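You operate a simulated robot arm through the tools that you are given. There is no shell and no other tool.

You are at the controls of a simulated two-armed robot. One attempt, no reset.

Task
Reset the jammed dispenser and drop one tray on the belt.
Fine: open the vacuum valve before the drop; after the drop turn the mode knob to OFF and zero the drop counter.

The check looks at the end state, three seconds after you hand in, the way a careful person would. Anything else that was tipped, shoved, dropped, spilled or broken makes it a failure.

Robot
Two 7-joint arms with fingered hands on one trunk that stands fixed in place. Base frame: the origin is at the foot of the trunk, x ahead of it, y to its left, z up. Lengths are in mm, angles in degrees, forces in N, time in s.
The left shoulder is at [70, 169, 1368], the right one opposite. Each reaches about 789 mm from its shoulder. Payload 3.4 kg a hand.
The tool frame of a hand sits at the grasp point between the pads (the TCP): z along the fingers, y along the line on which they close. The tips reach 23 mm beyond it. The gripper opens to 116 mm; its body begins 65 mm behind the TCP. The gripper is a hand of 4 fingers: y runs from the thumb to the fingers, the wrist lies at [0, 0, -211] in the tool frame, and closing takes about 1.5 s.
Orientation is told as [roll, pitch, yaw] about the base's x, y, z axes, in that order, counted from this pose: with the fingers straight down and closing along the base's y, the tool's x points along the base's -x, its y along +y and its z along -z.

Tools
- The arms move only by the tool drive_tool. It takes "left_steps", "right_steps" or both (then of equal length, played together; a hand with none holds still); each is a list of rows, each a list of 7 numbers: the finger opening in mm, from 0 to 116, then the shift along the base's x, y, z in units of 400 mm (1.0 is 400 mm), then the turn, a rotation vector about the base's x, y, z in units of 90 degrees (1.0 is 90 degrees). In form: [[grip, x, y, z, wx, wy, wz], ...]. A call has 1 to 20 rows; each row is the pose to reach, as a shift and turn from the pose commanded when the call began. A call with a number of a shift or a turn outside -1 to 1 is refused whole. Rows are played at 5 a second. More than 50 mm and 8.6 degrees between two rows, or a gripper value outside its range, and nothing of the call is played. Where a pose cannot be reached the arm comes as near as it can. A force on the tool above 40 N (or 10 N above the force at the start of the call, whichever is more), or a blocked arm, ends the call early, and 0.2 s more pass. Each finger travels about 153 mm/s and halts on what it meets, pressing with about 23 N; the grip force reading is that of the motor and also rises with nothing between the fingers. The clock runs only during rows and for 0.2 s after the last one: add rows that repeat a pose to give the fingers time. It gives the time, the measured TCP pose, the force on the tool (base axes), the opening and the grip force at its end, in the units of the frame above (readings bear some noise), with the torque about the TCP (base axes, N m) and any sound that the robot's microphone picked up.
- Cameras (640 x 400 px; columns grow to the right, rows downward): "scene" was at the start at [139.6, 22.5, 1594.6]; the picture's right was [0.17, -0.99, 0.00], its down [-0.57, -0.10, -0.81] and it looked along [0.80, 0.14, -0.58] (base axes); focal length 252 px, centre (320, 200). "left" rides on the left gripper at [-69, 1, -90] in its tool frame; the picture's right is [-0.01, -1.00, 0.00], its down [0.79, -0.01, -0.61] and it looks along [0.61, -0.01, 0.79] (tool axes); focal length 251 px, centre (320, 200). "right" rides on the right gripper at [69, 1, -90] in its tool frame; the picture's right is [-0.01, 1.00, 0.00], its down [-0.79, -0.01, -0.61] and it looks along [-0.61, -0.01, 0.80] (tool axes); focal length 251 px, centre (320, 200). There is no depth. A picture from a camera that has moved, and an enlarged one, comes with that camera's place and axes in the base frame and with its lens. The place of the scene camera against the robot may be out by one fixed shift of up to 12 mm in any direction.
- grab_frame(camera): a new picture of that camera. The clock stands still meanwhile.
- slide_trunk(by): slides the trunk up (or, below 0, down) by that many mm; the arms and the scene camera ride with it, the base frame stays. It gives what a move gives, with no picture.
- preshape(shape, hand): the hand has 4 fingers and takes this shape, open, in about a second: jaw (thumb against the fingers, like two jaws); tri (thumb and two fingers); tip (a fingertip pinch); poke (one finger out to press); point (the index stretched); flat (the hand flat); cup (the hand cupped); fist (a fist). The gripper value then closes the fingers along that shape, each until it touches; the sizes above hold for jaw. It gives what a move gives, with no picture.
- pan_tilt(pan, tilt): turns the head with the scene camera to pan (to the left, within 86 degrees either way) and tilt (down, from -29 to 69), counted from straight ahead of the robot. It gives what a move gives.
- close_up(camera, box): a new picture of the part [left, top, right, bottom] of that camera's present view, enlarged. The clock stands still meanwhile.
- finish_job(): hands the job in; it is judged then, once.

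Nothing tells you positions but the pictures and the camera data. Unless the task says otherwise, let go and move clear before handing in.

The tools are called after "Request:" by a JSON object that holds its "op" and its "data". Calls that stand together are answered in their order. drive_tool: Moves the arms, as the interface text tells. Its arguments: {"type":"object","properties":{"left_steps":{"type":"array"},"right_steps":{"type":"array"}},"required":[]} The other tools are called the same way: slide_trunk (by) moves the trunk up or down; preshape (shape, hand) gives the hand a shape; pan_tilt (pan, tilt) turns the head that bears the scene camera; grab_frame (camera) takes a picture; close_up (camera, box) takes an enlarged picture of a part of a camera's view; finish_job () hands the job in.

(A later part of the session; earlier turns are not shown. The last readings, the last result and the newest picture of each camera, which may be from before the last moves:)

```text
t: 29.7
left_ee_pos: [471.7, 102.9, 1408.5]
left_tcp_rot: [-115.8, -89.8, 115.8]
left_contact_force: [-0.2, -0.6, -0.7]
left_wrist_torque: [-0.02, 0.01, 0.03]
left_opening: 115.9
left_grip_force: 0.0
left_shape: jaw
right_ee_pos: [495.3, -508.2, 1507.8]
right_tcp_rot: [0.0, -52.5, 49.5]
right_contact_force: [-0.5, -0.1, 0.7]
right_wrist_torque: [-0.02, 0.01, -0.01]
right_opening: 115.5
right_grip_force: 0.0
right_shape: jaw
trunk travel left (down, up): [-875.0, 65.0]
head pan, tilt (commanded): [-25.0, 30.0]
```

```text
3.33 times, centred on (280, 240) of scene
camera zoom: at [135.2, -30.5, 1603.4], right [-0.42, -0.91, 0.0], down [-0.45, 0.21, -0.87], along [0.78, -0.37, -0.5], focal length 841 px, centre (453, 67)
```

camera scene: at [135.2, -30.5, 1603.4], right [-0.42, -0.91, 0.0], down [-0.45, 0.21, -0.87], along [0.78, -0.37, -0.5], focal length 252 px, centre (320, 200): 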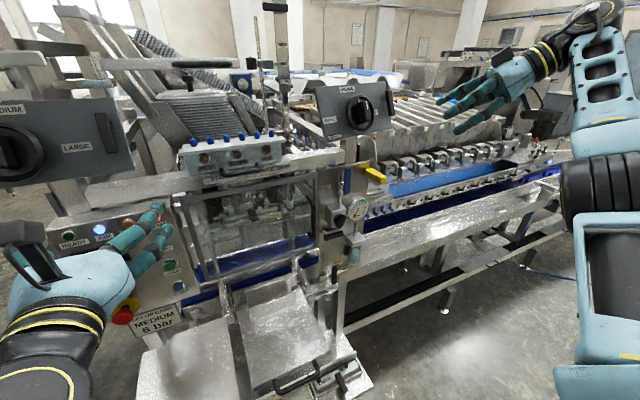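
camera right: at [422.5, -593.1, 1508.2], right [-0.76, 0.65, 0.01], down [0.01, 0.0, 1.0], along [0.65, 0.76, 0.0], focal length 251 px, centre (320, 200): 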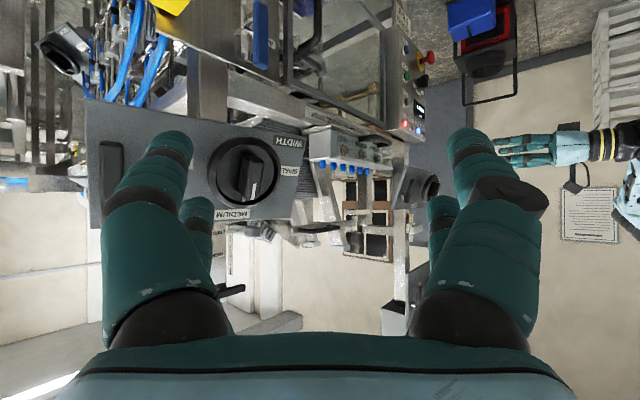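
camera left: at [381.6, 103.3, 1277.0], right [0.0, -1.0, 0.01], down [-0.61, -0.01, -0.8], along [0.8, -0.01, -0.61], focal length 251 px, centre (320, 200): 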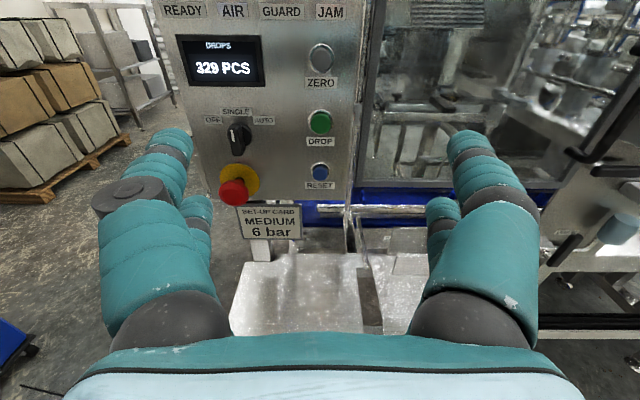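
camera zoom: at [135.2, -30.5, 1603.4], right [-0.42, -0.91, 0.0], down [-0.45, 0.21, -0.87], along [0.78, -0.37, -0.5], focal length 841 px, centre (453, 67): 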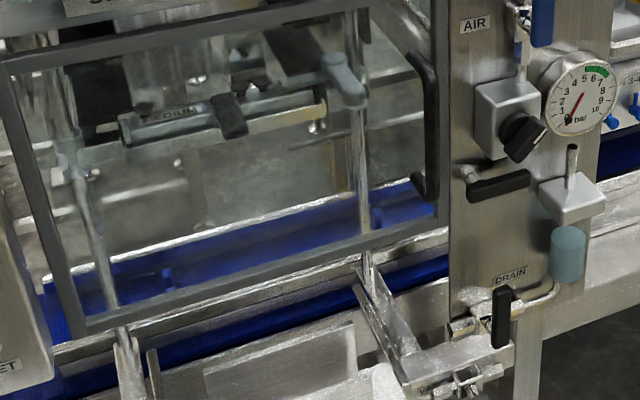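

I can see a bank of internal valves and hoses behind the plate, but no VACUUM label. I'll lower the trunk again and bring the right camera square in front of the guard to inspect the dispenser interior for the jam and any valve in there.

Request:
{"op": "slide_trunk", "data": {"by": -200}}

Request:
{"op": "drive_tool", "data": {"right_steps": [[116, -0.03, 0.08, -0.03, 0, 0, -0.07], [116, -0.06, 0.16, -0.06, 0, 0, -0.14], [116, -0.08, 0.24, -0.09, 0, 0, -0.21], [116, -0.08, 0.34, -0.12, 0, 0, -0.28], [116, -0.06, 0.44, -0.15, 0, 0, -0.35], [116, -0.03, 0.54, -0.18, 0, 0, -0.42], [116, 0.0, 0.64, -0.21, 0, 0, -0.48], [116, 0.03, 0.74, -0.24, 0, 0, -0.55], [116, 0.06, 0.84, -0.26, 0, 0, -0.55], [116, 0.08, 0.9, -0.27, 0, 0, -0.55], [116, 0.1, 0.93, -0.27, 0, 0, -0.55], [116, 0.1, 0.93, -0.27, 0, 0, -0.55]]}}

Request:
{"op": "grab_frame", "data": {"camera": "right"}}

Request:
{"op": "close_up", "data": {"camera": "right", "box": [200, 80, 460, 300]}}

```text
t: 31.9
left_ee_pos: [471.6, 103.7, 1208.9]
left_tcp_rot: [-117.6, -89.8, 117.6]
left_contact_force: [0.1, 0.0, -0.1]
left_wrist_torque: [-0.02, -0.01, -0.01]
left_opening: 115.8
left_grip_force: 0.0
left_shape: jaw
right_ee_pos: [496.2, -508.0, 1307.8]
right_tcp_rot: [0.0, -52.5, 49.6]
right_contact_force: [-0.4, -0.6, 0.7]
right_wrist_torque: [0.02, -0.01, 0.02]
right_opening: 115.7
right_grip_force: 0.0
right_shape: jaw
trunk travel left (down, up): [-675.0, 265.0]
head pan, tilt (commanded): [-25.0, 30.0]
```

```text
t: 34.5
left_ee_pos: [470.9, 103.2, 1208.6]
left_tcp_rot: [-125.0, -89.9, 125.0]
left_contact_force: [0.5, 0.0, -0.7]
left_wrist_torque: [-0.03, 0.01, -0.01]
left_opening: 116.0
left_grip_force: 0.0
left_shape: jaw
right_ee_pos: [532.0, -135.5, 1199.7]
right_tcp_rot: [0.0, -52.5, 0.0]
right_contact_force: [0.3, -0.2, 0.2]
right_wrist_torque: [0.0, -0.01, 0.03]
right_opening: 116.1
right_grip_force: 0.1
right_shape: jaw
trunk travel left (down, up): [-675.0, 265.0]
head pan, tilt (commanded): [-25.0, 30.0]
```

```text
taken
camera right: at [419.7, -133.9, 1200.7], right [0.01, 1.0, 0.01], down [0.0, -0.01, 1.0], along [1.0, -0.01, 0.0], focal length 251 px, centre (320, 200)
```

right: 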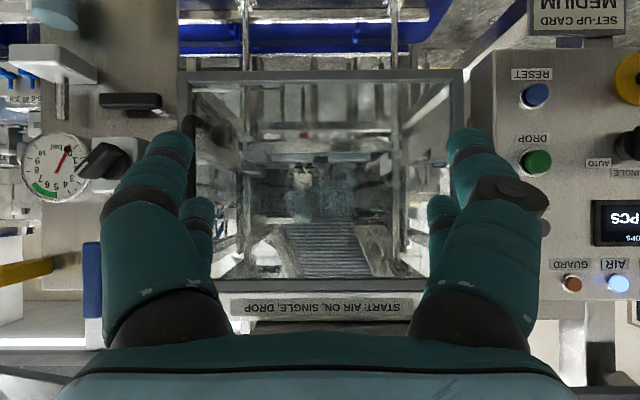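

```text
1.82 times, centred on (330, 190) of right
camera zoom: at [419.7, -133.9, 1200.7], right [0.01, 1.0, 0.01], down [0.0, -0.01, 1.0], along [1.0, -0.01, 0.0], focal length 457 px, centre (302, 218)
```

zoom: 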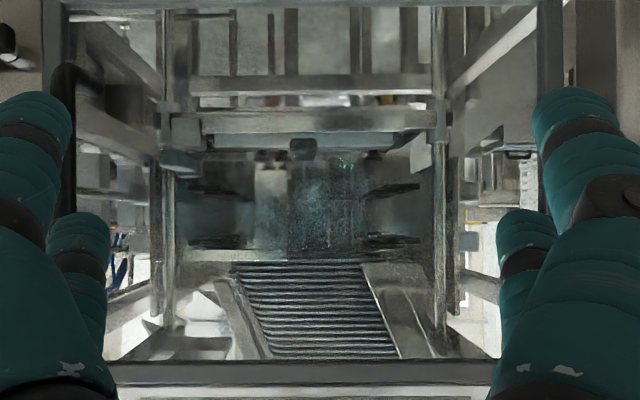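

Request:
{"op": "close_up", "data": {"camera": "right", "box": [240, 120, 410, 230]}}

Request:
{"op": "close_up", "data": {"camera": "right", "box": [370, 60, 470, 160]}}

Request:
{"op": "close_up", "data": {"camera": "right", "box": [0, 60, 120, 300]}}

Request:
{"op": "close_up", "data": {"camera": "right", "box": [180, 60, 300, 170]}}

```text
3.64 times, centred on (325, 175) of right
camera zoom: at [419.7, -133.9, 1200.7], right [0.01, 1.0, 0.01], down [0.0, -0.01, 1.0], along [1.0, -0.01, 0.0], focal length 914 px, centre (302, 291)
```

zoom: 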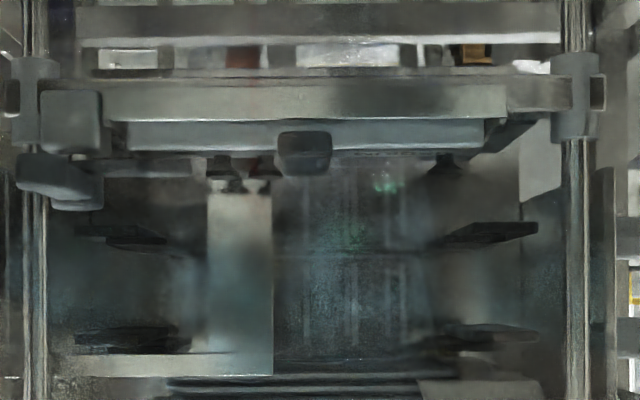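

```text
4.00 times, centred on (420, 110) of right
camera zoom: at [419.7, -133.9, 1200.7], right [0.01, 1.0, 0.01], down [0.0, -0.01, 1.0], along [1.0, -0.01, 0.0], focal length 1006 px, centre (-80, 560)
```

zoom: 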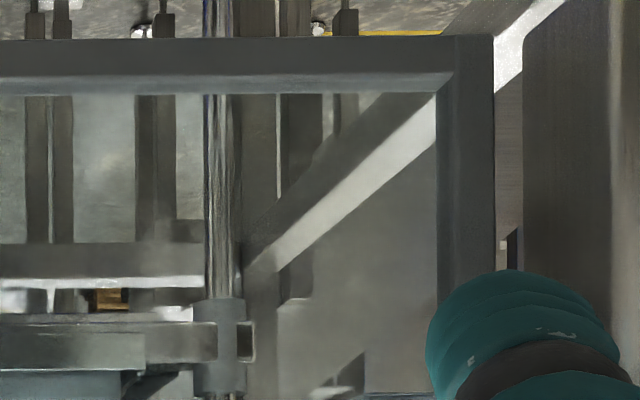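

```text
1.67 times, centred on (60, 180) of right
camera zoom: at [419.7, -133.9, 1200.7], right [0.01, 1.0, 0.01], down [0.0, -0.01, 1.0], along [1.0, -0.01, 0.0], focal length 419 px, centre (753, 233)
```

zoom: 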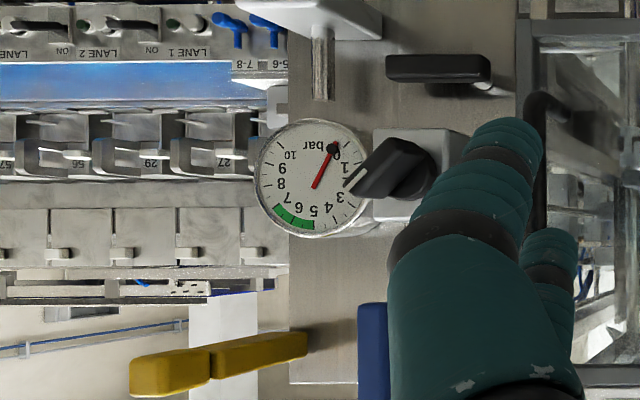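

```text
3.64 times, centred on (240, 115) of right
camera zoom: at [419.7, -133.9, 1200.7], right [0.01, 1.0, 0.01], down [0.0, -0.01, 1.0], along [1.0, -0.01, 0.0], focal length 914 px, centre (611, 509)
```

zoom: 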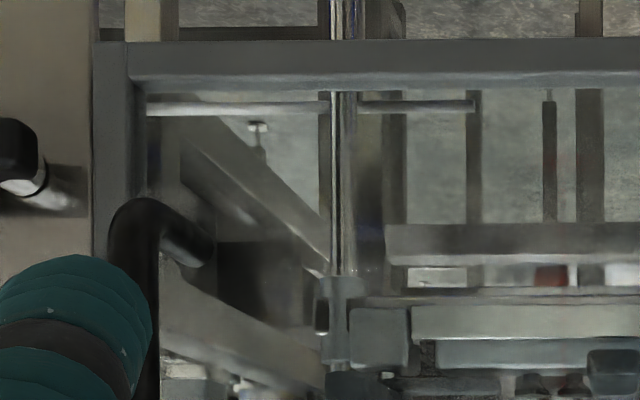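

I see clip bar, rods and a valve block inside, no clear stuck tray, and the yellow item is a bar protruding about 90 mm from the plate. I'll check areas not yet seen: left side, under the panel, and below the belt.

Request:
{"op": "pan_tilt", "data": {"pan": 30, "tilt": 35}}

Request:
{"op": "grab_frame", "data": {"camera": "scene"}}

Request:
{"op": "close_up", "data": {"camera": "scene", "box": [250, 60, 450, 260]}}

Request:
{"op": "pan_tilt", "data": {"pan": 0, "tilt": 50}}

Request:
{"op": "grab_frame", "data": {"camera": "scene"}}

Request:
{"op": "close_up", "data": {"camera": "left", "box": [100, 0, 420, 300]}}

```text
t: 35.7
left_ee_pos: [471.5, 104.5, 1208.0]
left_tcp_rot: [-115.8, -89.9, 115.8]
left_contact_force: [0.3, 0.3, 0.1]
left_wrist_torque: [0.02, 0.01, 0.02]
left_opening: 116.1
left_grip_force: 0.1
left_shape: jaw
right_ee_pos: [532.5, -135.6, 1199.9]
right_tcp_rot: [0.1, -52.6, 0.1]
right_contact_force: [0.0, -1.3, 0.1]
right_wrist_torque: [0.0, 0.0, 0.01]
right_opening: 115.7
right_grip_force: 0.0
right_shape: jaw
trunk travel left (down, up): [-675.0, 265.0]
head pan, tilt (commanded): [30.0, 35.0]
```

```text
taken
camera scene: at [129.4, 51.8, 1395.6], right [0.5, -0.87, 0.0], down [-0.5, -0.29, -0.82], along [0.71, 0.41, -0.57], focal length 252 px, centre (320, 200)
```

scene: 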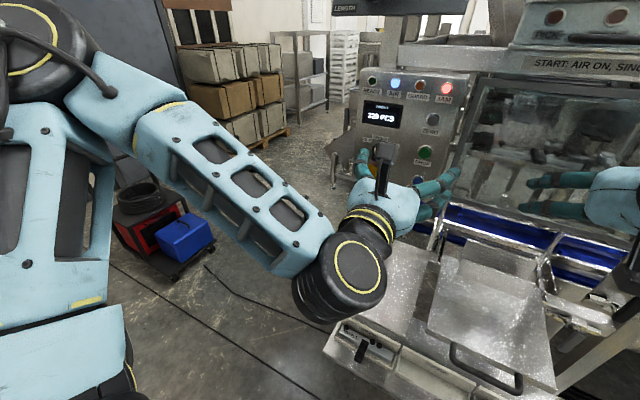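

```text
2.00 times, centred on (350, 160) of scene
camera zoom: at [129.4, 51.8, 1395.6], right [0.5, -0.87, 0.0], down [-0.5, -0.29, -0.82], along [0.71, 0.41, -0.57], focal length 505 px, centre (260, 280)
```

zoom: 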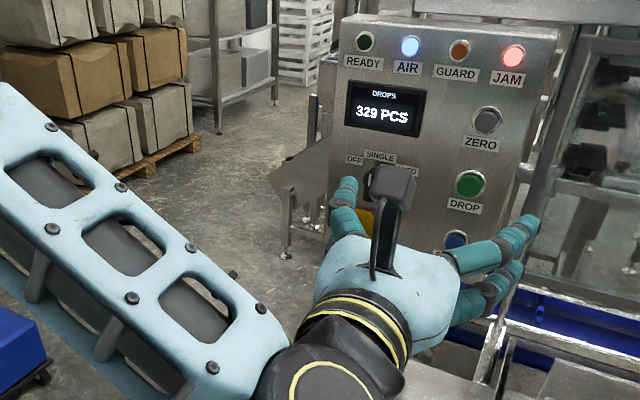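

```text
t: 36.7
left_ee_pos: [470.6, 103.4, 1208.7]
left_tcp_rot: [-114.8, -89.9, 114.9]
left_contact_force: [0.0, -0.3, -0.4]
left_wrist_torque: [0.0, -0.03, 0.0]
left_opening: 115.9
left_grip_force: 0.1
left_shape: jaw
right_ee_pos: [531.7, -135.5, 1199.7]
right_tcp_rot: [0.1, -52.5, 0.0]
right_contact_force: [0.6, -1.0, -0.4]
right_wrist_torque: [0.05, 0.0, 0.03]
right_opening: 115.8
right_grip_force: 0.0
right_shape: jaw
trunk travel left (down, up): [-675.0, 265.0]
head pan, tilt (commanded): [0.0, 50.0]
```

```text
taken
camera scene: at [130.1, 8.0, 1373.9], right [0.0, -1.0, 0.0], down [-0.77, 0.0, -0.64], along [0.64, 0.0, -0.77], focal length 252 px, centre (320, 200)
```

scene: 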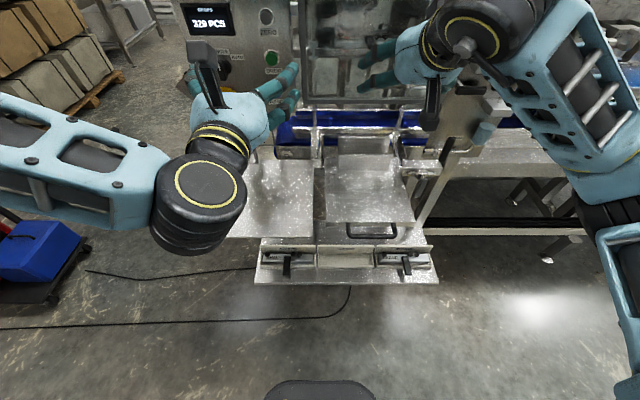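

```text
1.33 times, centred on (260, 150) of left
camera zoom: at [381.7, 103.4, 1276.9], right [0.0, -1.0, 0.01], down [-0.61, -0.01, -0.8], along [0.8, -0.01, -0.61], focal length 335 px, centre (400, 267)
```

zoom: 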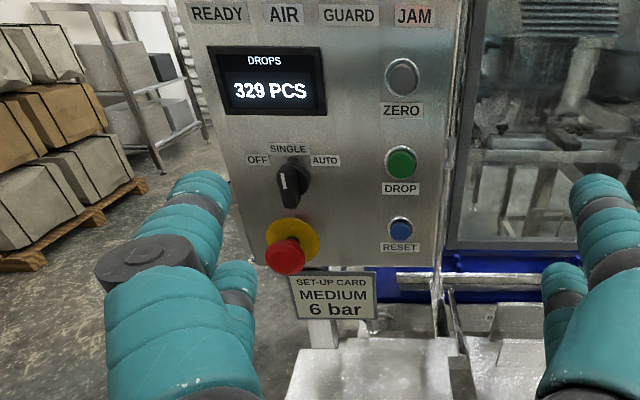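

Below the DRAIN valve there's another metal fitting with a hanging lever on a bracket — it may be the vacuum valve. I'll turn the right hand fingers-down and place its camera above that spot.

Request:
{"op": "drive_tool", "data": {"right_steps": [[116, -0.06, -0.05, 0.0, 0, 0.08, 0], [116, -0.12, -0.1, 0.0, 0, 0.16, 0], [116, -0.18, -0.17, 0.0, 0, 0.24, 0], [116, -0.24, -0.24, 0.0, 0, 0.32, 0], [116, -0.3, -0.32, -0.02, 0, 0.4, 0], [116, -0.33, -0.4, -0.05, 0, 0.48, 0], [116, -0.33, -0.46, -0.08, 0, 0.56, 0], [116, -0.33, -0.48, -0.1, 0, 0.58, 0], [116, -0.33, -0.48, -0.1, 0, 0.58, 0]]}}

Request:
{"op": "grab_frame", "data": {"camera": "right"}}

Request:
{"op": "close_up", "data": {"camera": "right", "box": [220, 120, 440, 300]}}

```text
t: 38.7
left_ee_pos: [471.5, 103.5, 1208.5]
left_tcp_rot: [-119.3, -89.8, 119.3]
left_contact_force: [0.5, 0.4, -0.3]
left_wrist_torque: [-0.02, -0.01, 0.05]
left_opening: 116.0
left_grip_force: 0.1
left_shape: jaw
right_ee_pos: [404.3, -329.4, 1161.3]
right_tcp_rot: [0.1, -0.3, 0.0]
right_contact_force: [0.0, 0.5, -0.3]
right_wrist_torque: [0.0, -0.01, 0.01]
right_opening: 115.9
right_grip_force: 0.0
right_shape: jaw
trunk travel left (down, up): [-675.0, 265.0]
head pan, tilt (commanded): [0.0, 50.0]
```

```text
taken
camera right: at [336.2, -328.2, 1251.0], right [0.01, 1.0, 0.0], down [0.79, -0.01, 0.61], along [0.61, 0.0, -0.79], focal length 251 px, centre (320, 200)
```

right: 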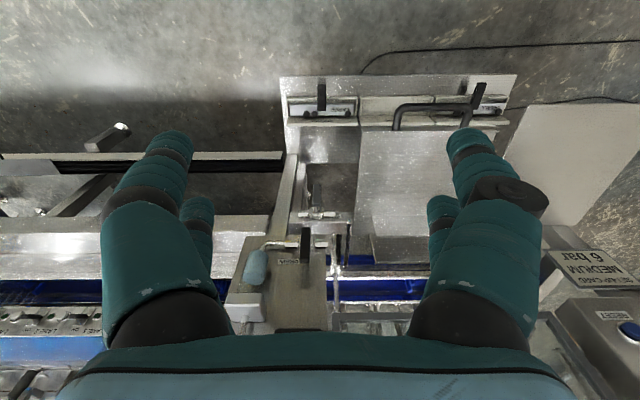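

```text
2.22 times, centred on (330, 210) of right
camera zoom: at [336.2, -328.2, 1251.0], right [0.01, 1.0, 0.0], down [0.79, -0.01, 0.61], along [0.61, 0.0, -0.79], focal length 559 px, centre (298, 178)
```

zoom: 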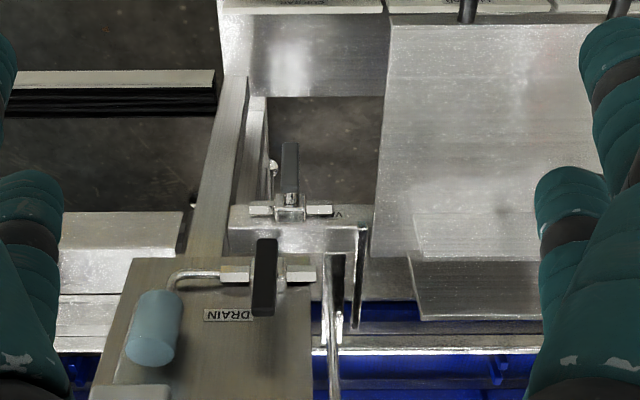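

There is indeed another ball valve below DRAIN with a label beside it that begins with "V". I'll zoom in on it.

Request:
{"op": "close_up", "data": {"camera": "right", "box": [290, 160, 370, 260]}}

Request:
{"op": "close_up", "data": {"camera": "right", "box": [300, 185, 350, 235]}}

Request:
{"op": "close_up", "data": {"camera": "scene", "box": [380, 80, 520, 240]}}

```text
4.00 times, centred on (330, 210) of right
camera zoom: at [336.2, -328.2, 1251.0], right [0.01, 1.0, 0.0], down [0.79, -0.01, 0.61], along [0.61, 0.0, -0.79], focal length 1006 px, centre (280, 160)
```

zoom: 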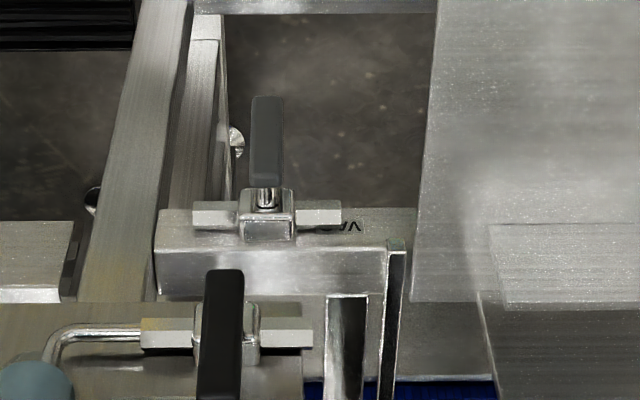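

```text
8.00 times, centred on (325, 210) of right
camera zoom: at [336.2, -328.2, 1251.0], right [0.01, 1.0, 0.0], down [0.79, -0.01, 0.61], along [0.61, 0.0, -0.79], focal length 2012 px, centre (280, 120)
```

zoom: 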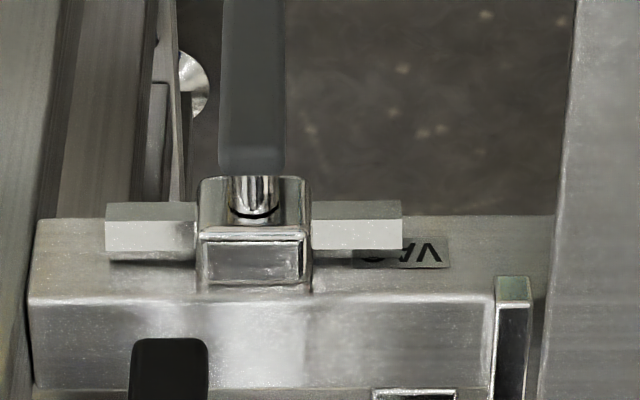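

```text
2.50 times, centred on (450, 160) of scene
camera zoom: at [129.9, 7.8, 1373.9], right [0.0, -1.0, 0.0], down [-0.77, 0.0, -0.64], along [0.64, 0.0, -0.77], focal length 631 px, centre (-5, 300)
```

zoom: 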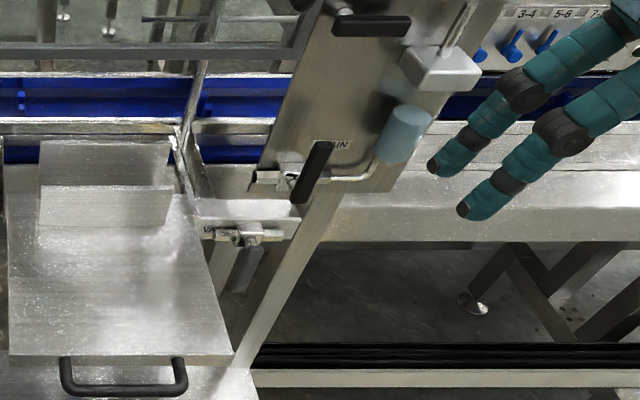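

The label reads "VAC": this is the vacuum valve, about (750, −336, 767), pipe along y with its lever hanging down (across the pipe, closed). I'll shape the left hand to "poke" for the buttons and the right to "point" for the lever, and see where their fingertips are.

Request:
{"op": "preshape", "data": {"shape": "poke", "hand": "left"}}

Request:
{"op": "preshape", "data": {"shape": "point", "hand": "right"}}

Request:
{"op": "grab_frame", "data": {"camera": "left"}}

Request:
{"op": "grab_frame", "data": {"camera": "right"}}

Request:
{"op": "grab_frame", "data": {"camera": "scene"}}

```text
t: 39.6
left_ee_pos: [470.3, 103.3, 1208.2]
left_tcp_rot: [-116.5, -89.8, 116.4]
left_contact_force: [-1.2, 0.9, -0.5]
left_wrist_torque: [0.0, 0.0, -0.01]
left_opening: 0.0
left_grip_force: 0.1
left_shape: poke
right_ee_pos: [405.3, -328.5, 1160.6]
right_tcp_rot: [-0.1, -0.3, -0.1]
right_contact_force: [-1.4, 0.7, 0.2]
right_wrist_torque: [-0.02, 0.0, 0.03]
right_opening: 115.9
right_grip_force: 0.1
right_shape: jaw
trunk travel left (down, up): [-675.0, 265.0]
head pan, tilt (commanded): [0.0, 50.0]
```

```text
t: 40.5
left_ee_pos: [471.3, 102.9, 1207.9]
left_tcp_rot: [-115.8, -89.9, 115.7]
left_contact_force: [-0.3, -0.1, 0.0]
left_wrist_torque: [-0.03, 0.02, 0.01]
left_opening: 0.0
left_grip_force: 0.1
left_shape: poke
right_ee_pos: [404.8, -329.2, 1161.2]
right_tcp_rot: [0.1, -0.3, 0.0]
right_contact_force: [0.7, -0.5, -0.2]
right_wrist_torque: [0.02, -0.03, 0.02]
right_opening: 0.1
right_grip_force: 0.0
right_shape: point
trunk travel left (down, up): [-675.0, 265.0]
head pan, tilt (commanded): [0.0, 50.0]
```

```text
taken
camera left: at [381.7, 103.3, 1277.0], right [0.0, -1.0, 0.01], down [-0.61, -0.01, -0.8], along [0.8, -0.01, -0.61], focal length 251 px, centre (320, 200)
```

left: 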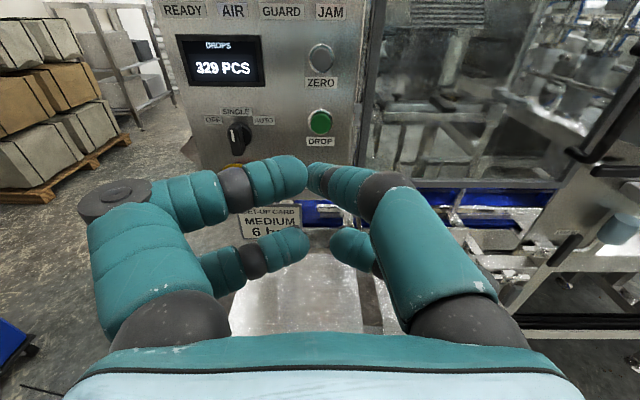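

```text
taken
camera right: at [336.5, -327.9, 1250.9], right [0.01, 1.0, 0.0], down [0.79, -0.01, 0.61], along [0.61, -0.01, -0.79], focal length 251 px, centre (320, 200)
```

right: 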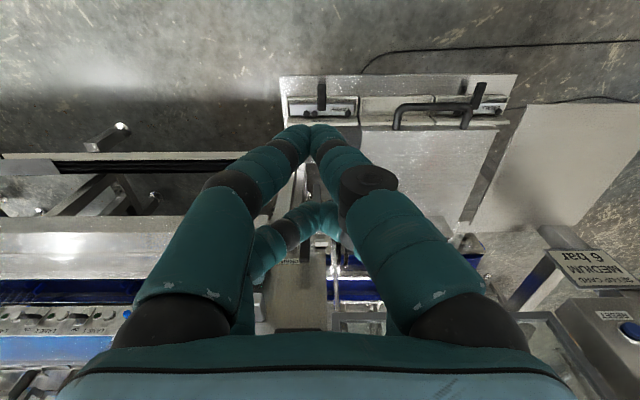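

```text
taken
camera scene: at [130.1, 7.8, 1373.9], right [0.0, -1.0, 0.0], down [-0.77, 0.0, -0.64], along [0.64, 0.0, -0.77], focal length 252 px, centre (320, 200)
```

scene: 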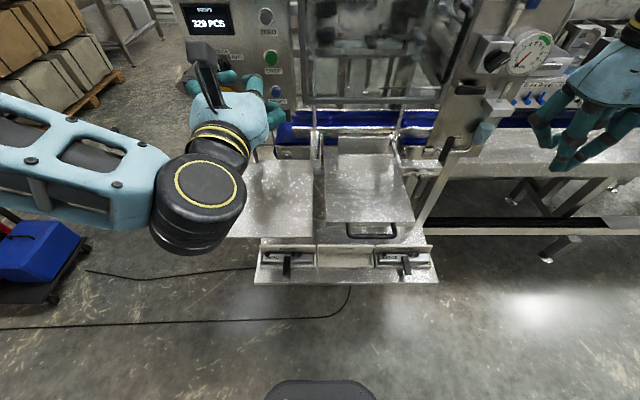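

Request:
{"op": "close_up", "data": {"camera": "left", "box": [220, 130, 440, 290]}}

Request:
{"op": "close_up", "data": {"camera": "right", "box": [200, 100, 440, 300]}}

Request:
{"op": "close_up", "data": {"camera": "scene", "box": [160, 40, 320, 160]}}

Request:
{"op": "close_up", "data": {"camera": "scene", "box": [500, 20, 640, 180]}}

```text
2.50 times, centred on (330, 210) of left
camera zoom: at [381.7, 103.3, 1277.0], right [0.0, -1.0, 0.01], down [-0.61, -0.01, -0.8], along [0.8, -0.01, -0.61], focal length 629 px, centre (295, 175)
```

zoom: 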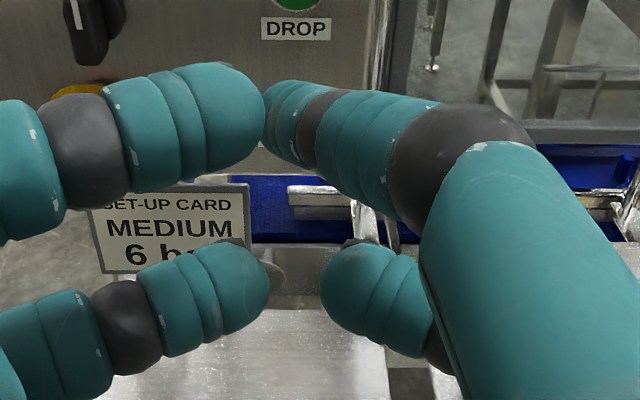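

```text
2.00 times, centred on (320, 200) of right
camera zoom: at [336.5, -327.9, 1250.9], right [0.01, 1.0, 0.0], down [0.79, -0.01, 0.61], along [0.61, -0.01, -0.79], focal length 503 px, centre (320, 200)
```

zoom: 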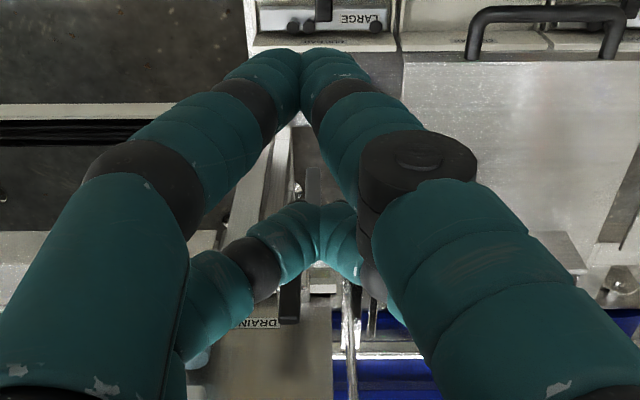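

```text
3.33 times, centred on (240, 100) of scene
camera zoom: at [130.1, 7.8, 1373.9], right [0.0, -1.0, 0.0], down [-0.77, 0.0, -0.64], along [0.64, 0.0, -0.77], focal length 841 px, centre (587, 533)
```

zoom: 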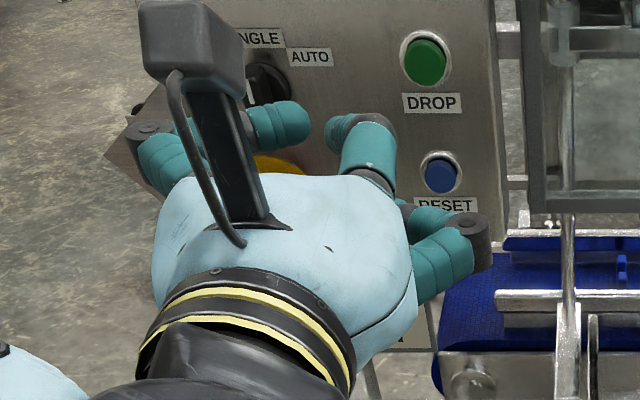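

```text
2.50 times, centred on (570, 100) of scene
camera zoom: at [130.1, 7.8, 1373.9], right [0.0, -1.0, 0.0], down [-0.77, 0.0, -0.64], along [0.64, 0.0, -0.77], focal length 631 px, centre (-305, 450)
```

zoom: 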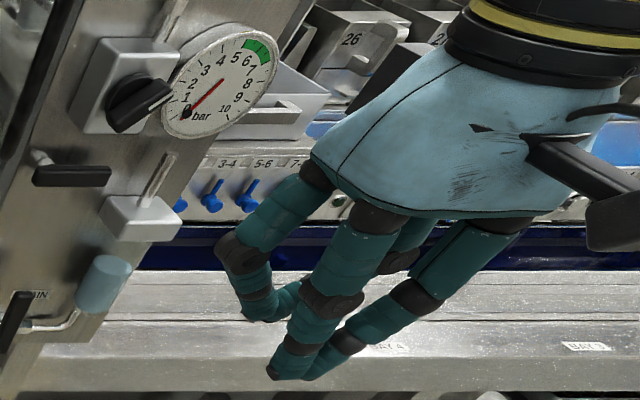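

The buttons triangulate to RESET (695, 99, 1089), DROP (694, 99, 1161), ZERO (695, 98, 1233), and the mode knob to (≈695, 205, 1148). I'll bring the left poke finger about 40 mm in front of RESET, yawed 25° so the hand stays clear of the e-stop.

Request:
{"op": "drive_tool", "data": {"left_steps": [[0, 0.03, -0.01, -0.03, 0, 0, 0.04], [0, 0.08, -0.02, -0.07, 0, 0, 0.08], [0, 0.14, -0.03, -0.12, 0, 0, 0.12], [0, 0.2, -0.035, -0.17, 0, 0, 0.16], [0, 0.26, -0.035, -0.22, 0, 0, 0.2], [0, 0.32, -0.035, -0.26, 0, 0, 0.24], [0, 0.37, -0.035, -0.29, 0, 0, 0.278], [0, 0.4, -0.035, -0.2975, 0, 0, 0.278], [0, 0.4, -0.035, -0.2975, 0, 0, 0.278]]}}

Request:
{"op": "grab_frame", "data": {"camera": "left"}}

Request:
{"op": "grab_frame", "data": {"camera": "scene"}}

```text
t: 42.5
left_ee_pos: [580.2, 192.1, 1134.3]
left_tcp_rot: [-33.5, -89.9, 58.5]
left_contact_force: [-0.4, -0.5, 0.6]
left_wrist_torque: [-0.02, -0.02, -0.01]
left_opening: 0.0
left_grip_force: 0.0
left_shape: poke
left hand out of reach, approached as far as the arm can: row 3, 4, 5, 6, 7, 8, 9
right_ee_pos: [405.9, -329.7, 1160.0]
right_tcp_rot: [0.0, -0.3, 0.0]
right_contact_force: [0.6, 1.2, -0.8]
right_wrist_torque: [0.02, 0.0, -0.01]
right_opening: 0.3
right_grip_force: 0.0
right_shape: point
trunk travel left (down, up): [-675.0, 265.0]
head pan, tilt (commanded): [0.0, 50.0]
```

```text
taken
camera left: at [499.9, 153.3, 1203.8], right [0.42, -0.91, 0.01], down [-0.55, -0.26, -0.79], along [0.72, 0.33, -0.61], focal length 251 px, centre (320, 200)
```

left: 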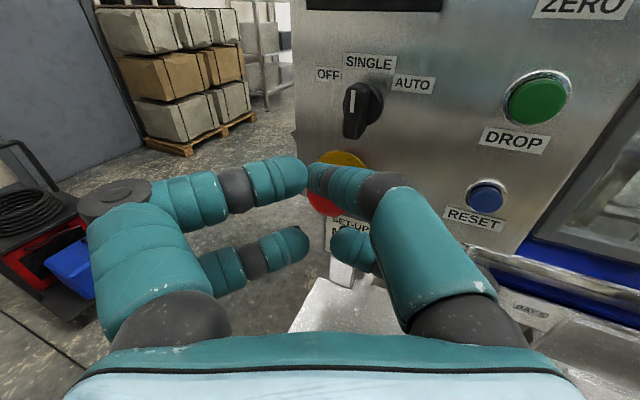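

```text
taken
camera scene: at [130.1, 7.8, 1373.9], right [0.0, -1.0, 0.0], down [-0.77, 0.0, -0.64], along [0.64, 0.0, -0.77], focal length 252 px, centre (320, 200)
```

scene: 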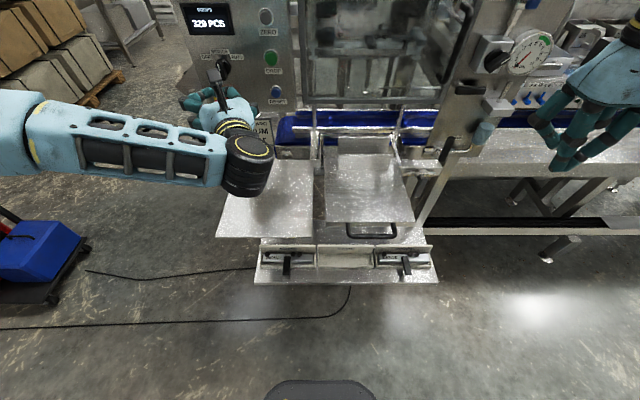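

That yaw isn't reachable for the left arm; the hand stopped short at (580, 192, 1134), touching nothing. I'll back the left hand off and park it, and use the right hand (which naturally reaches from the right) for the valve and buttons.

Request:
{"op": "drive_tool", "data": {"left_steps": [[0, -0.1, 0.0, 0.02, 0, 0, 0], [0, -0.2, 0.0, 0.06, 0, 0, -0.04], [0, -0.3, 0.02, 0.1, 0, 0, -0.1], [0, -0.38, 0.06, 0.14, 0, 0, -0.18], [0, -0.44, 0.1, 0.16, 0, 0, -0.25], [0, -0.48, 0.14, 0.18, 0, 0, -0.28], [0, -0.48, 0.14, 0.18, 0, 0, -0.28]]}}

Request:
{"op": "grab_frame", "data": {"camera": "scene"}}

```text
t: 44.1
left_ee_pos: [488.1, 281.7, 1272.4]
left_tcp_rot: [55.9, -90.0, -56.2]
left_contact_force: [-0.8, -0.7, 0.6]
left_wrist_torque: [-0.01, 0.0, 0.07]
left_opening: 0.0
left_grip_force: 0.0
left_shape: poke
left hand out of reach, approached as far as the arm can: row 3, 4, 5, 6, 7
right_ee_pos: [406.8, -331.4, 1159.1]
right_tcp_rot: [0.1, -0.4, 0.1]
right_contact_force: [-0.5, -0.2, -0.5]
right_wrist_torque: [0.05, 0.0, -0.03]
right_opening: 0.0
right_grip_force: 0.2
right_shape: point
trunk travel left (down, up): [-675.0, 265.0]
head pan, tilt (commanded): [0.0, 50.0]
```

```text
taken
camera scene: at [131.6, 6.0, 1373.7], right [0.0, -1.0, 0.0], down [-0.77, 0.0, -0.64], along [0.64, 0.0, -0.77], focal length 252 px, centre (320, 200)
```

scene: 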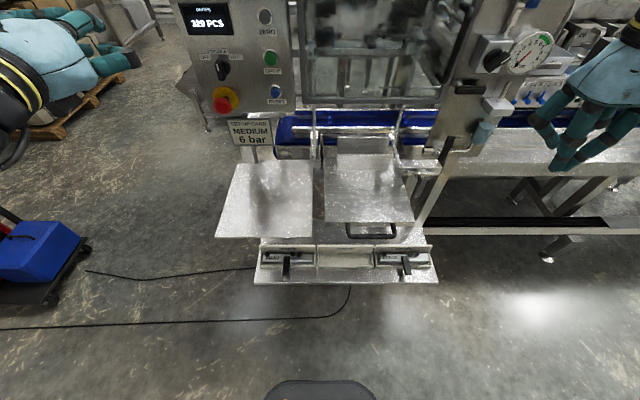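

The left hand is parked clear. Before touching the valve I want to see clearly which finger sticks out in the "point" and "poke" shapes, so I'll look at the right hand from the head camera.

Request:
{"op": "pan_tilt", "data": {"pan": -38, "tilt": 25}}

Request:
{"op": "close_up", "data": {"camera": "scene", "box": [220, 80, 480, 320]}}

Request:
{"op": "preshape", "data": {"shape": "poke", "hand": "right"}}

Request:
{"op": "close_up", "data": {"camera": "scene", "box": [220, 80, 480, 320]}}

Request:
{"op": "grab_frame", "data": {"camera": "right"}}

```text
t: 45.1
left_ee_pos: [487.8, 283.7, 1271.1]
left_tcp_rot: [-101.0, -89.9, 100.9]
left_contact_force: [-0.8, -0.5, -0.1]
left_wrist_torque: [-0.03, 0.02, 0.02]
left_opening: 0.1
left_grip_force: 0.0
left_shape: poke
right_ee_pos: [406.0, -329.1, 1162.0]
right_tcp_rot: [0.0, -0.3, 0.0]
right_contact_force: [-0.5, 0.3, -0.2]
right_wrist_torque: [-0.03, 0.01, 0.02]
right_opening: 0.0
right_grip_force: 0.1
right_shape: point
trunk travel left (down, up): [-675.0, 265.0]
head pan, tilt (commanded): [-38.0, 25.0]
```

```text
1.67 times, centred on (350, 200) of scene
camera zoom: at [125.8, -48.6, 1411.3], right [-0.61, -0.79, 0.0], down [-0.33, 0.26, -0.91], along [0.71, -0.56, -0.42], focal length 421 px, centre (270, 200)
```

zoom: 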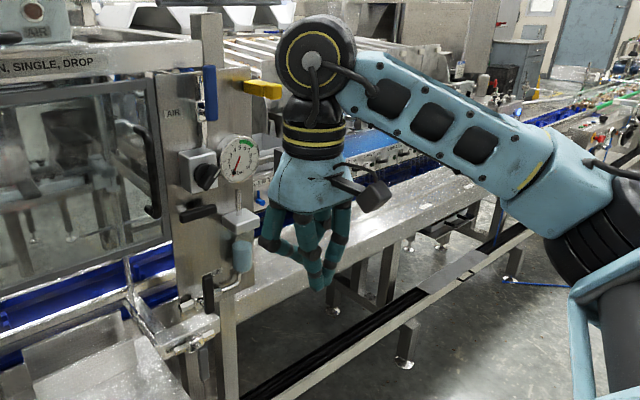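

```text
t: 46.0
left_ee_pos: [485.8, 284.0, 1271.8]
left_tcp_rot: [-109.6, -89.9, 109.4]
left_contact_force: [-0.3, -0.3, -0.5]
left_wrist_torque: [-0.02, -0.03, -0.02]
left_opening: 0.2
left_grip_force: 0.1
left_shape: poke
right_ee_pos: [404.8, -328.8, 1161.1]
right_tcp_rot: [0.1, -0.3, 0.0]
right_contact_force: [-0.3, -0.5, -0.3]
right_wrist_torque: [-0.04, -0.01, 0.0]
right_opening: 0.0
right_grip_force: 0.1
right_shape: poke
trunk travel left (down, up): [-675.0, 265.0]
head pan, tilt (commanded): [-38.0, 25.0]
```

```text
1.67 times, centred on (350, 200) of scene
camera zoom: at [125.6, -48.8, 1411.4], right [-0.62, -0.79, 0.0], down [-0.33, 0.26, -0.91], along [0.71, -0.56, -0.42], focal length 421 px, centre (270, 200)
```

zoom: 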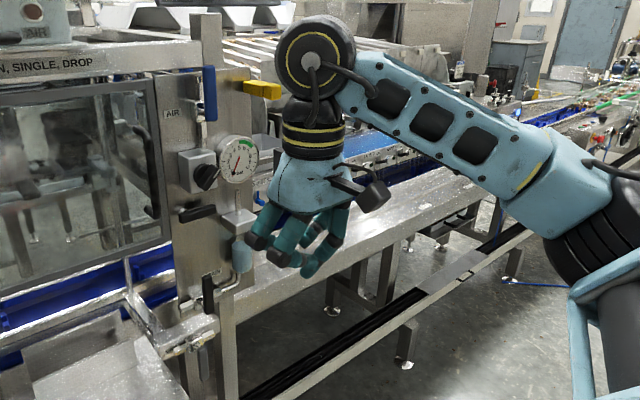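

```text
taken
camera right: at [336.4, -327.8, 1250.9], right [0.01, 1.0, 0.0], down [0.79, -0.01, 0.61], along [0.61, -0.01, -0.79], focal length 251 px, centre (320, 200)
```

right: 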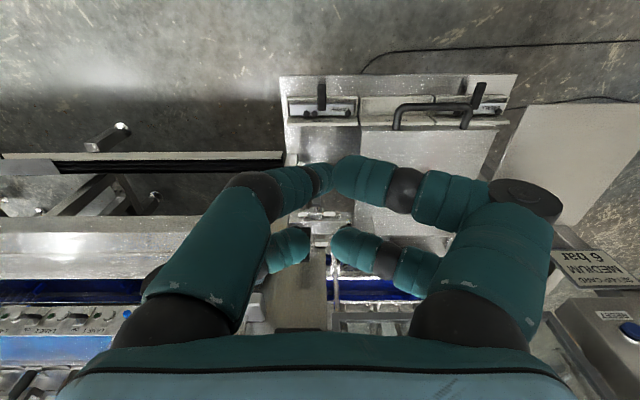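

Request:
{"op": "close_up", "data": {"camera": "scene", "box": [300, 150, 400, 260]}}

Request:
{"op": "close_up", "data": {"camera": "right", "box": [220, 120, 440, 300]}}

Request:
{"op": "preshape", "data": {"shape": "point", "hand": "right"}}

Request:
{"op": "close_up", "data": {"camera": "scene", "box": [300, 150, 400, 260]}}

Request:
{"op": "close_up", "data": {"camera": "right", "box": [220, 100, 440, 280]}}

```text
3.64 times, centred on (350, 205) of scene
camera zoom: at [125.6, -48.8, 1411.4], right [-0.62, -0.79, 0.0], down [-0.33, 0.26, -0.91], along [0.71, -0.56, -0.42], focal length 918 px, centre (211, 182)
```

zoom: 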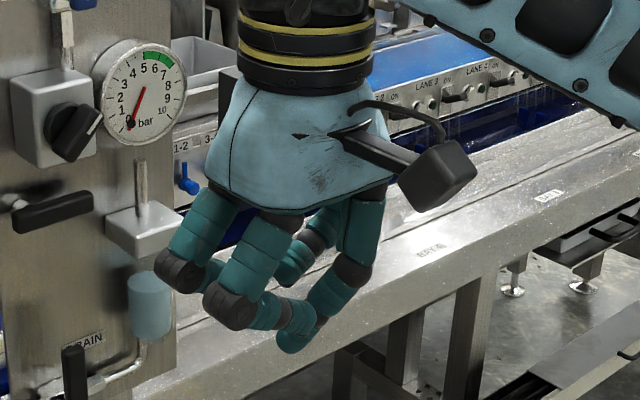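

```text
2.22 times, centred on (330, 210) of right
camera zoom: at [336.4, -327.8, 1250.9], right [0.01, 1.0, 0.0], down [0.79, -0.01, 0.61], along [0.61, -0.01, -0.79], focal length 559 px, centre (298, 178)
```

zoom: 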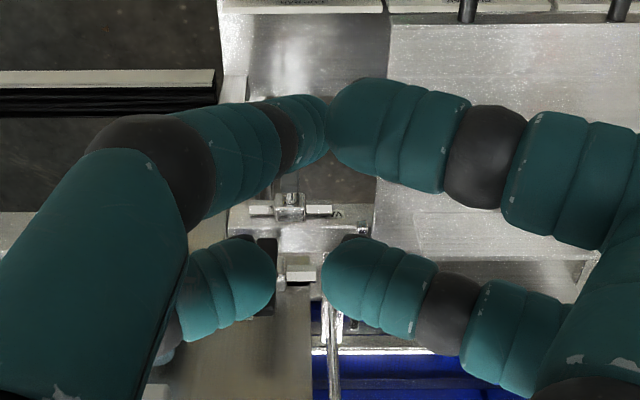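

```text
t: 46.9
left_ee_pos: [486.9, 282.4, 1272.0]
left_tcp_rot: [-106.9, -89.9, 106.9]
left_contact_force: [-0.3, 0.2, 0.6]
left_wrist_torque: [-0.01, 0.0, -0.01]
left_opening: 0.1
left_grip_force: 0.1
left_shape: poke
right_ee_pos: [405.8, -329.0, 1161.0]
right_tcp_rot: [-0.1, -0.3, 0.1]
right_contact_force: [0.1, 0.5, 0.0]
right_wrist_torque: [0.0, 0.02, 0.03]
right_opening: 0.0
right_grip_force: 0.0
right_shape: point
trunk travel left (down, up): [-675.0, 265.0]
head pan, tilt (commanded): [-38.0, 25.0]
```

```text
3.64 times, centred on (350, 205) of scene
camera zoom: at [125.7, -48.8, 1411.4], right [-0.62, -0.79, 0.0], down [-0.33, 0.26, -0.91], along [0.71, -0.56, -0.42], focal length 918 px, centre (211, 182)
```

zoom: 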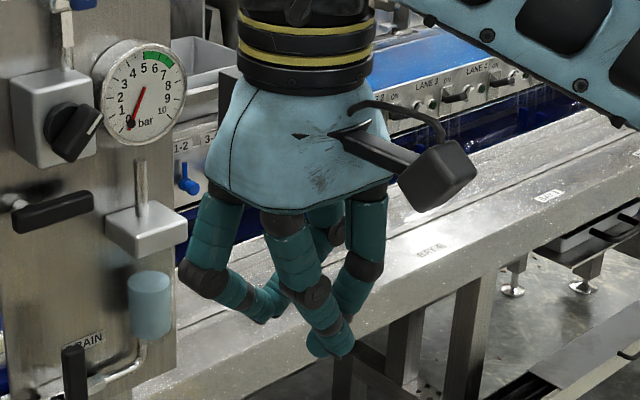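

```text
2.22 times, centred on (330, 190) of right
camera zoom: at [336.5, -327.8, 1250.9], right [0.01, 1.0, 0.0], down [0.79, -0.01, 0.61], along [0.61, -0.01, -0.79], focal length 559 px, centre (298, 222)
```

zoom: 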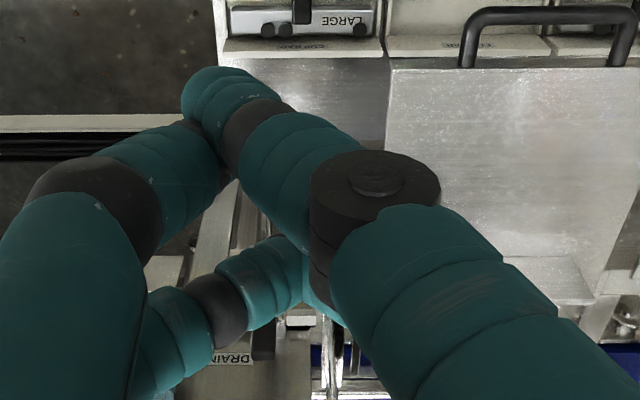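

In "poke" the extended fingertip sits about 22 mm ahead of the TCP, nearly on axis. Next I'll shift the right hand outward, lower the trunk 300 mm, and look at the VAC valve straight on.

Request:
{"op": "preshape", "data": {"shape": "poke", "hand": "right"}}

Request:
{"op": "drive_tool", "data": {"right_steps": [[0, -0.05, -0.06, 0, 0, 0, 0], [0, -0.1, -0.12, 0, 0, 0, 0], [0, -0.1, -0.16, 0, 0, 0, 0]]}}

Request:
{"op": "slide_trunk", "data": {"by": -300}}

Request:
{"op": "grab_frame", "data": {"camera": "scene"}}

Request:
{"op": "grab_frame", "data": {"camera": "right"}}

```text
t: 47.8
left_ee_pos: [487.4, 284.8, 1271.9]
left_tcp_rot: [-108.9, -89.9, 108.6]
left_contact_force: [-0.1, -0.1, 0.7]
left_wrist_torque: [-0.01, 0.01, -0.01]
left_opening: 0.0
left_grip_force: 0.0
left_shape: poke
right_ee_pos: [405.0, -329.0, 1160.1]
right_tcp_rot: [0.0, -0.3, 0.0]
right_contact_force: [0.1, 0.1, -0.3]
right_wrist_torque: [0.01, 0.01, 0.01]
right_opening: 0.0
right_grip_force: 0.2
right_shape: poke
trunk travel left (down, up): [-675.0, 265.0]
head pan, tilt (commanded): [-38.0, 25.0]
```

```text
t: 48.6
left_ee_pos: [487.2, 282.7, 1271.3]
left_tcp_rot: [-88.7, -90.0, 88.6]
left_contact_force: [-0.3, 0.5, 0.4]
left_wrist_torque: [0.01, -0.03, 0.05]
left_opening: 0.2
left_grip_force: 0.1
left_shape: poke
right_ee_pos: [364.3, -392.5, 1160.2]
right_tcp_rot: [0.0, -0.3, 0.0]
right_contact_force: [0.2, 0.9, 0.1]
right_wrist_torque: [-0.01, 0.03, 0.01]
right_opening: 0.0
right_grip_force: 0.0
right_shape: poke
trunk travel left (down, up): [-675.0, 265.0]
head pan, tilt (commanded): [-38.0, 25.0]
```

```text
t: 51.6
left_ee_pos: [486.1, 283.8, 970.3]
left_tcp_rot: [-110.0, -89.9, 109.8]
left_contact_force: [0.7, -0.8, 0.2]
left_wrist_torque: [0.02, -0.02, -0.02]
left_opening: 0.2
left_grip_force: 0.1
left_shape: poke
right_ee_pos: [364.0, -391.4, 861.0]
right_tcp_rot: [0.0, -0.3, -0.1]
right_contact_force: [-0.9, 0.1, 0.1]
right_wrist_torque: [0.02, -0.02, -0.01]
right_opening: 0.0
right_grip_force: 0.0
right_shape: poke
trunk travel left (down, up): [-375.0, 565.0]
head pan, tilt (commanded): [-38.0, 25.0]
```

```text
taken
camera scene: at [125.5, -48.8, 1111.4], right [-0.62, -0.79, 0.0], down [-0.33, 0.26, -0.91], along [0.71, -0.56, -0.42], focal length 252 px, centre (320, 200)
```

scene: 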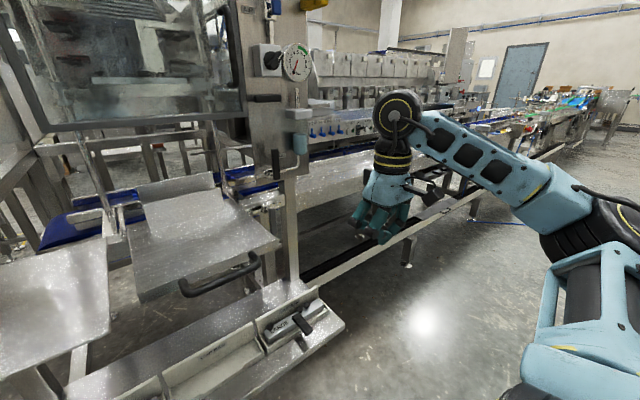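

```text
taken
camera right: at [294.8, -390.3, 950.7], right [0.01, 1.0, 0.0], down [0.79, -0.01, 0.61], along [0.61, -0.01, -0.79], focal length 251 px, centre (320, 200)
```

right: 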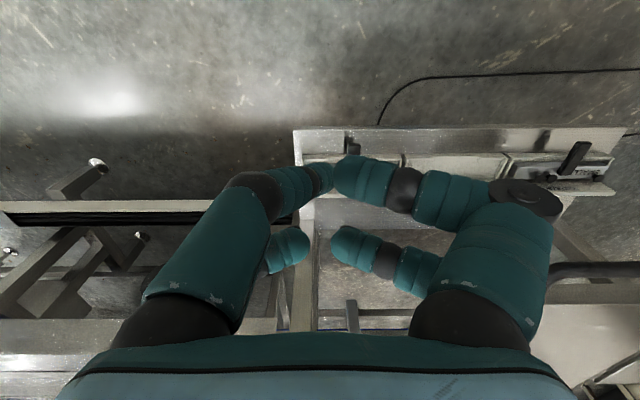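

Request:
{"op": "close_up", "data": {"camera": "scene", "box": [200, 130, 340, 310]}}

Request:
{"op": "close_up", "data": {"camera": "scene", "box": [230, 170, 300, 250]}}

Request:
{"op": "pan_tilt", "data": {"pan": -25, "tilt": 25}}

Request:
{"op": "grab_frame", "data": {"camera": "scene"}}

```text
2.22 times, centred on (270, 220) of scene
camera zoom: at [125.5, -48.8, 1111.4], right [-0.62, -0.79, 0.0], down [-0.33, 0.26, -0.91], along [0.71, -0.56, -0.42], focal length 561 px, centre (431, 156)
```

zoom: 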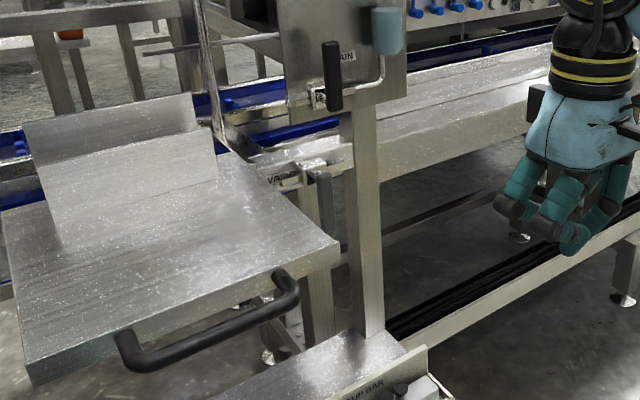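

```text
5.00 times, centred on (265, 210) of scene
camera zoom: at [125.5, -48.8, 1111.4], right [-0.62, -0.79, 0.0], down [-0.33, 0.26, -0.91], along [0.71, -0.56, -0.42], focal length 1262 px, centre (595, 150)
```

zoom: 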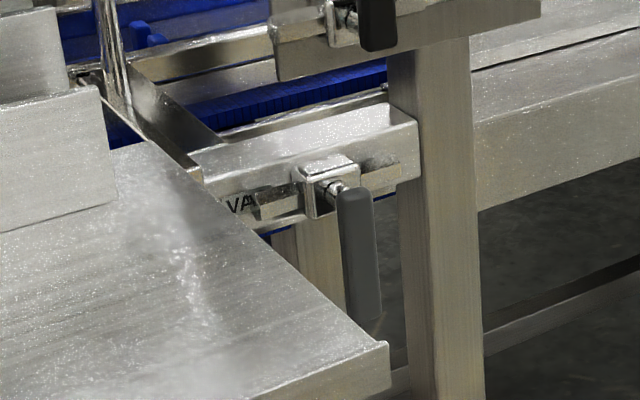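

```text
t: 52.4
left_ee_pos: [487.1, 282.3, 971.5]
left_tcp_rot: [-108.3, -89.9, 108.2]
left_contact_force: [0.6, 0.0, -0.8]
left_wrist_torque: [0.02, 0.01, -0.01]
left_opening: 0.0
left_grip_force: 0.1
left_shape: poke
right_ee_pos: [363.1, -391.9, 860.2]
right_tcp_rot: [0.0, -0.3, 0.0]
right_contact_force: [-1.1, -0.7, 0.3]
right_wrist_torque: [-0.01, 0.0, -0.03]
right_opening: 0.1
right_grip_force: 0.1
right_shape: poke
trunk travel left (down, up): [-375.0, 565.0]
head pan, tilt (commanded): [-25.0, 25.0]
```

```text
taken
camera scene: at [136.5, -31.1, 1111.4], right [-0.42, -0.91, 0.0], down [-0.38, 0.18, -0.91], along [0.82, -0.38, -0.42], focal length 252 px, centre (320, 200)
```

scene: 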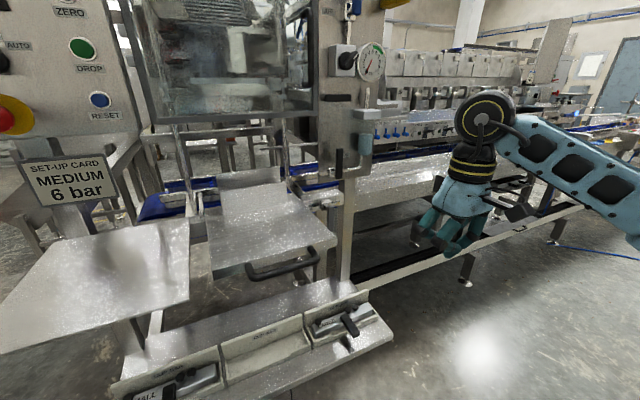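

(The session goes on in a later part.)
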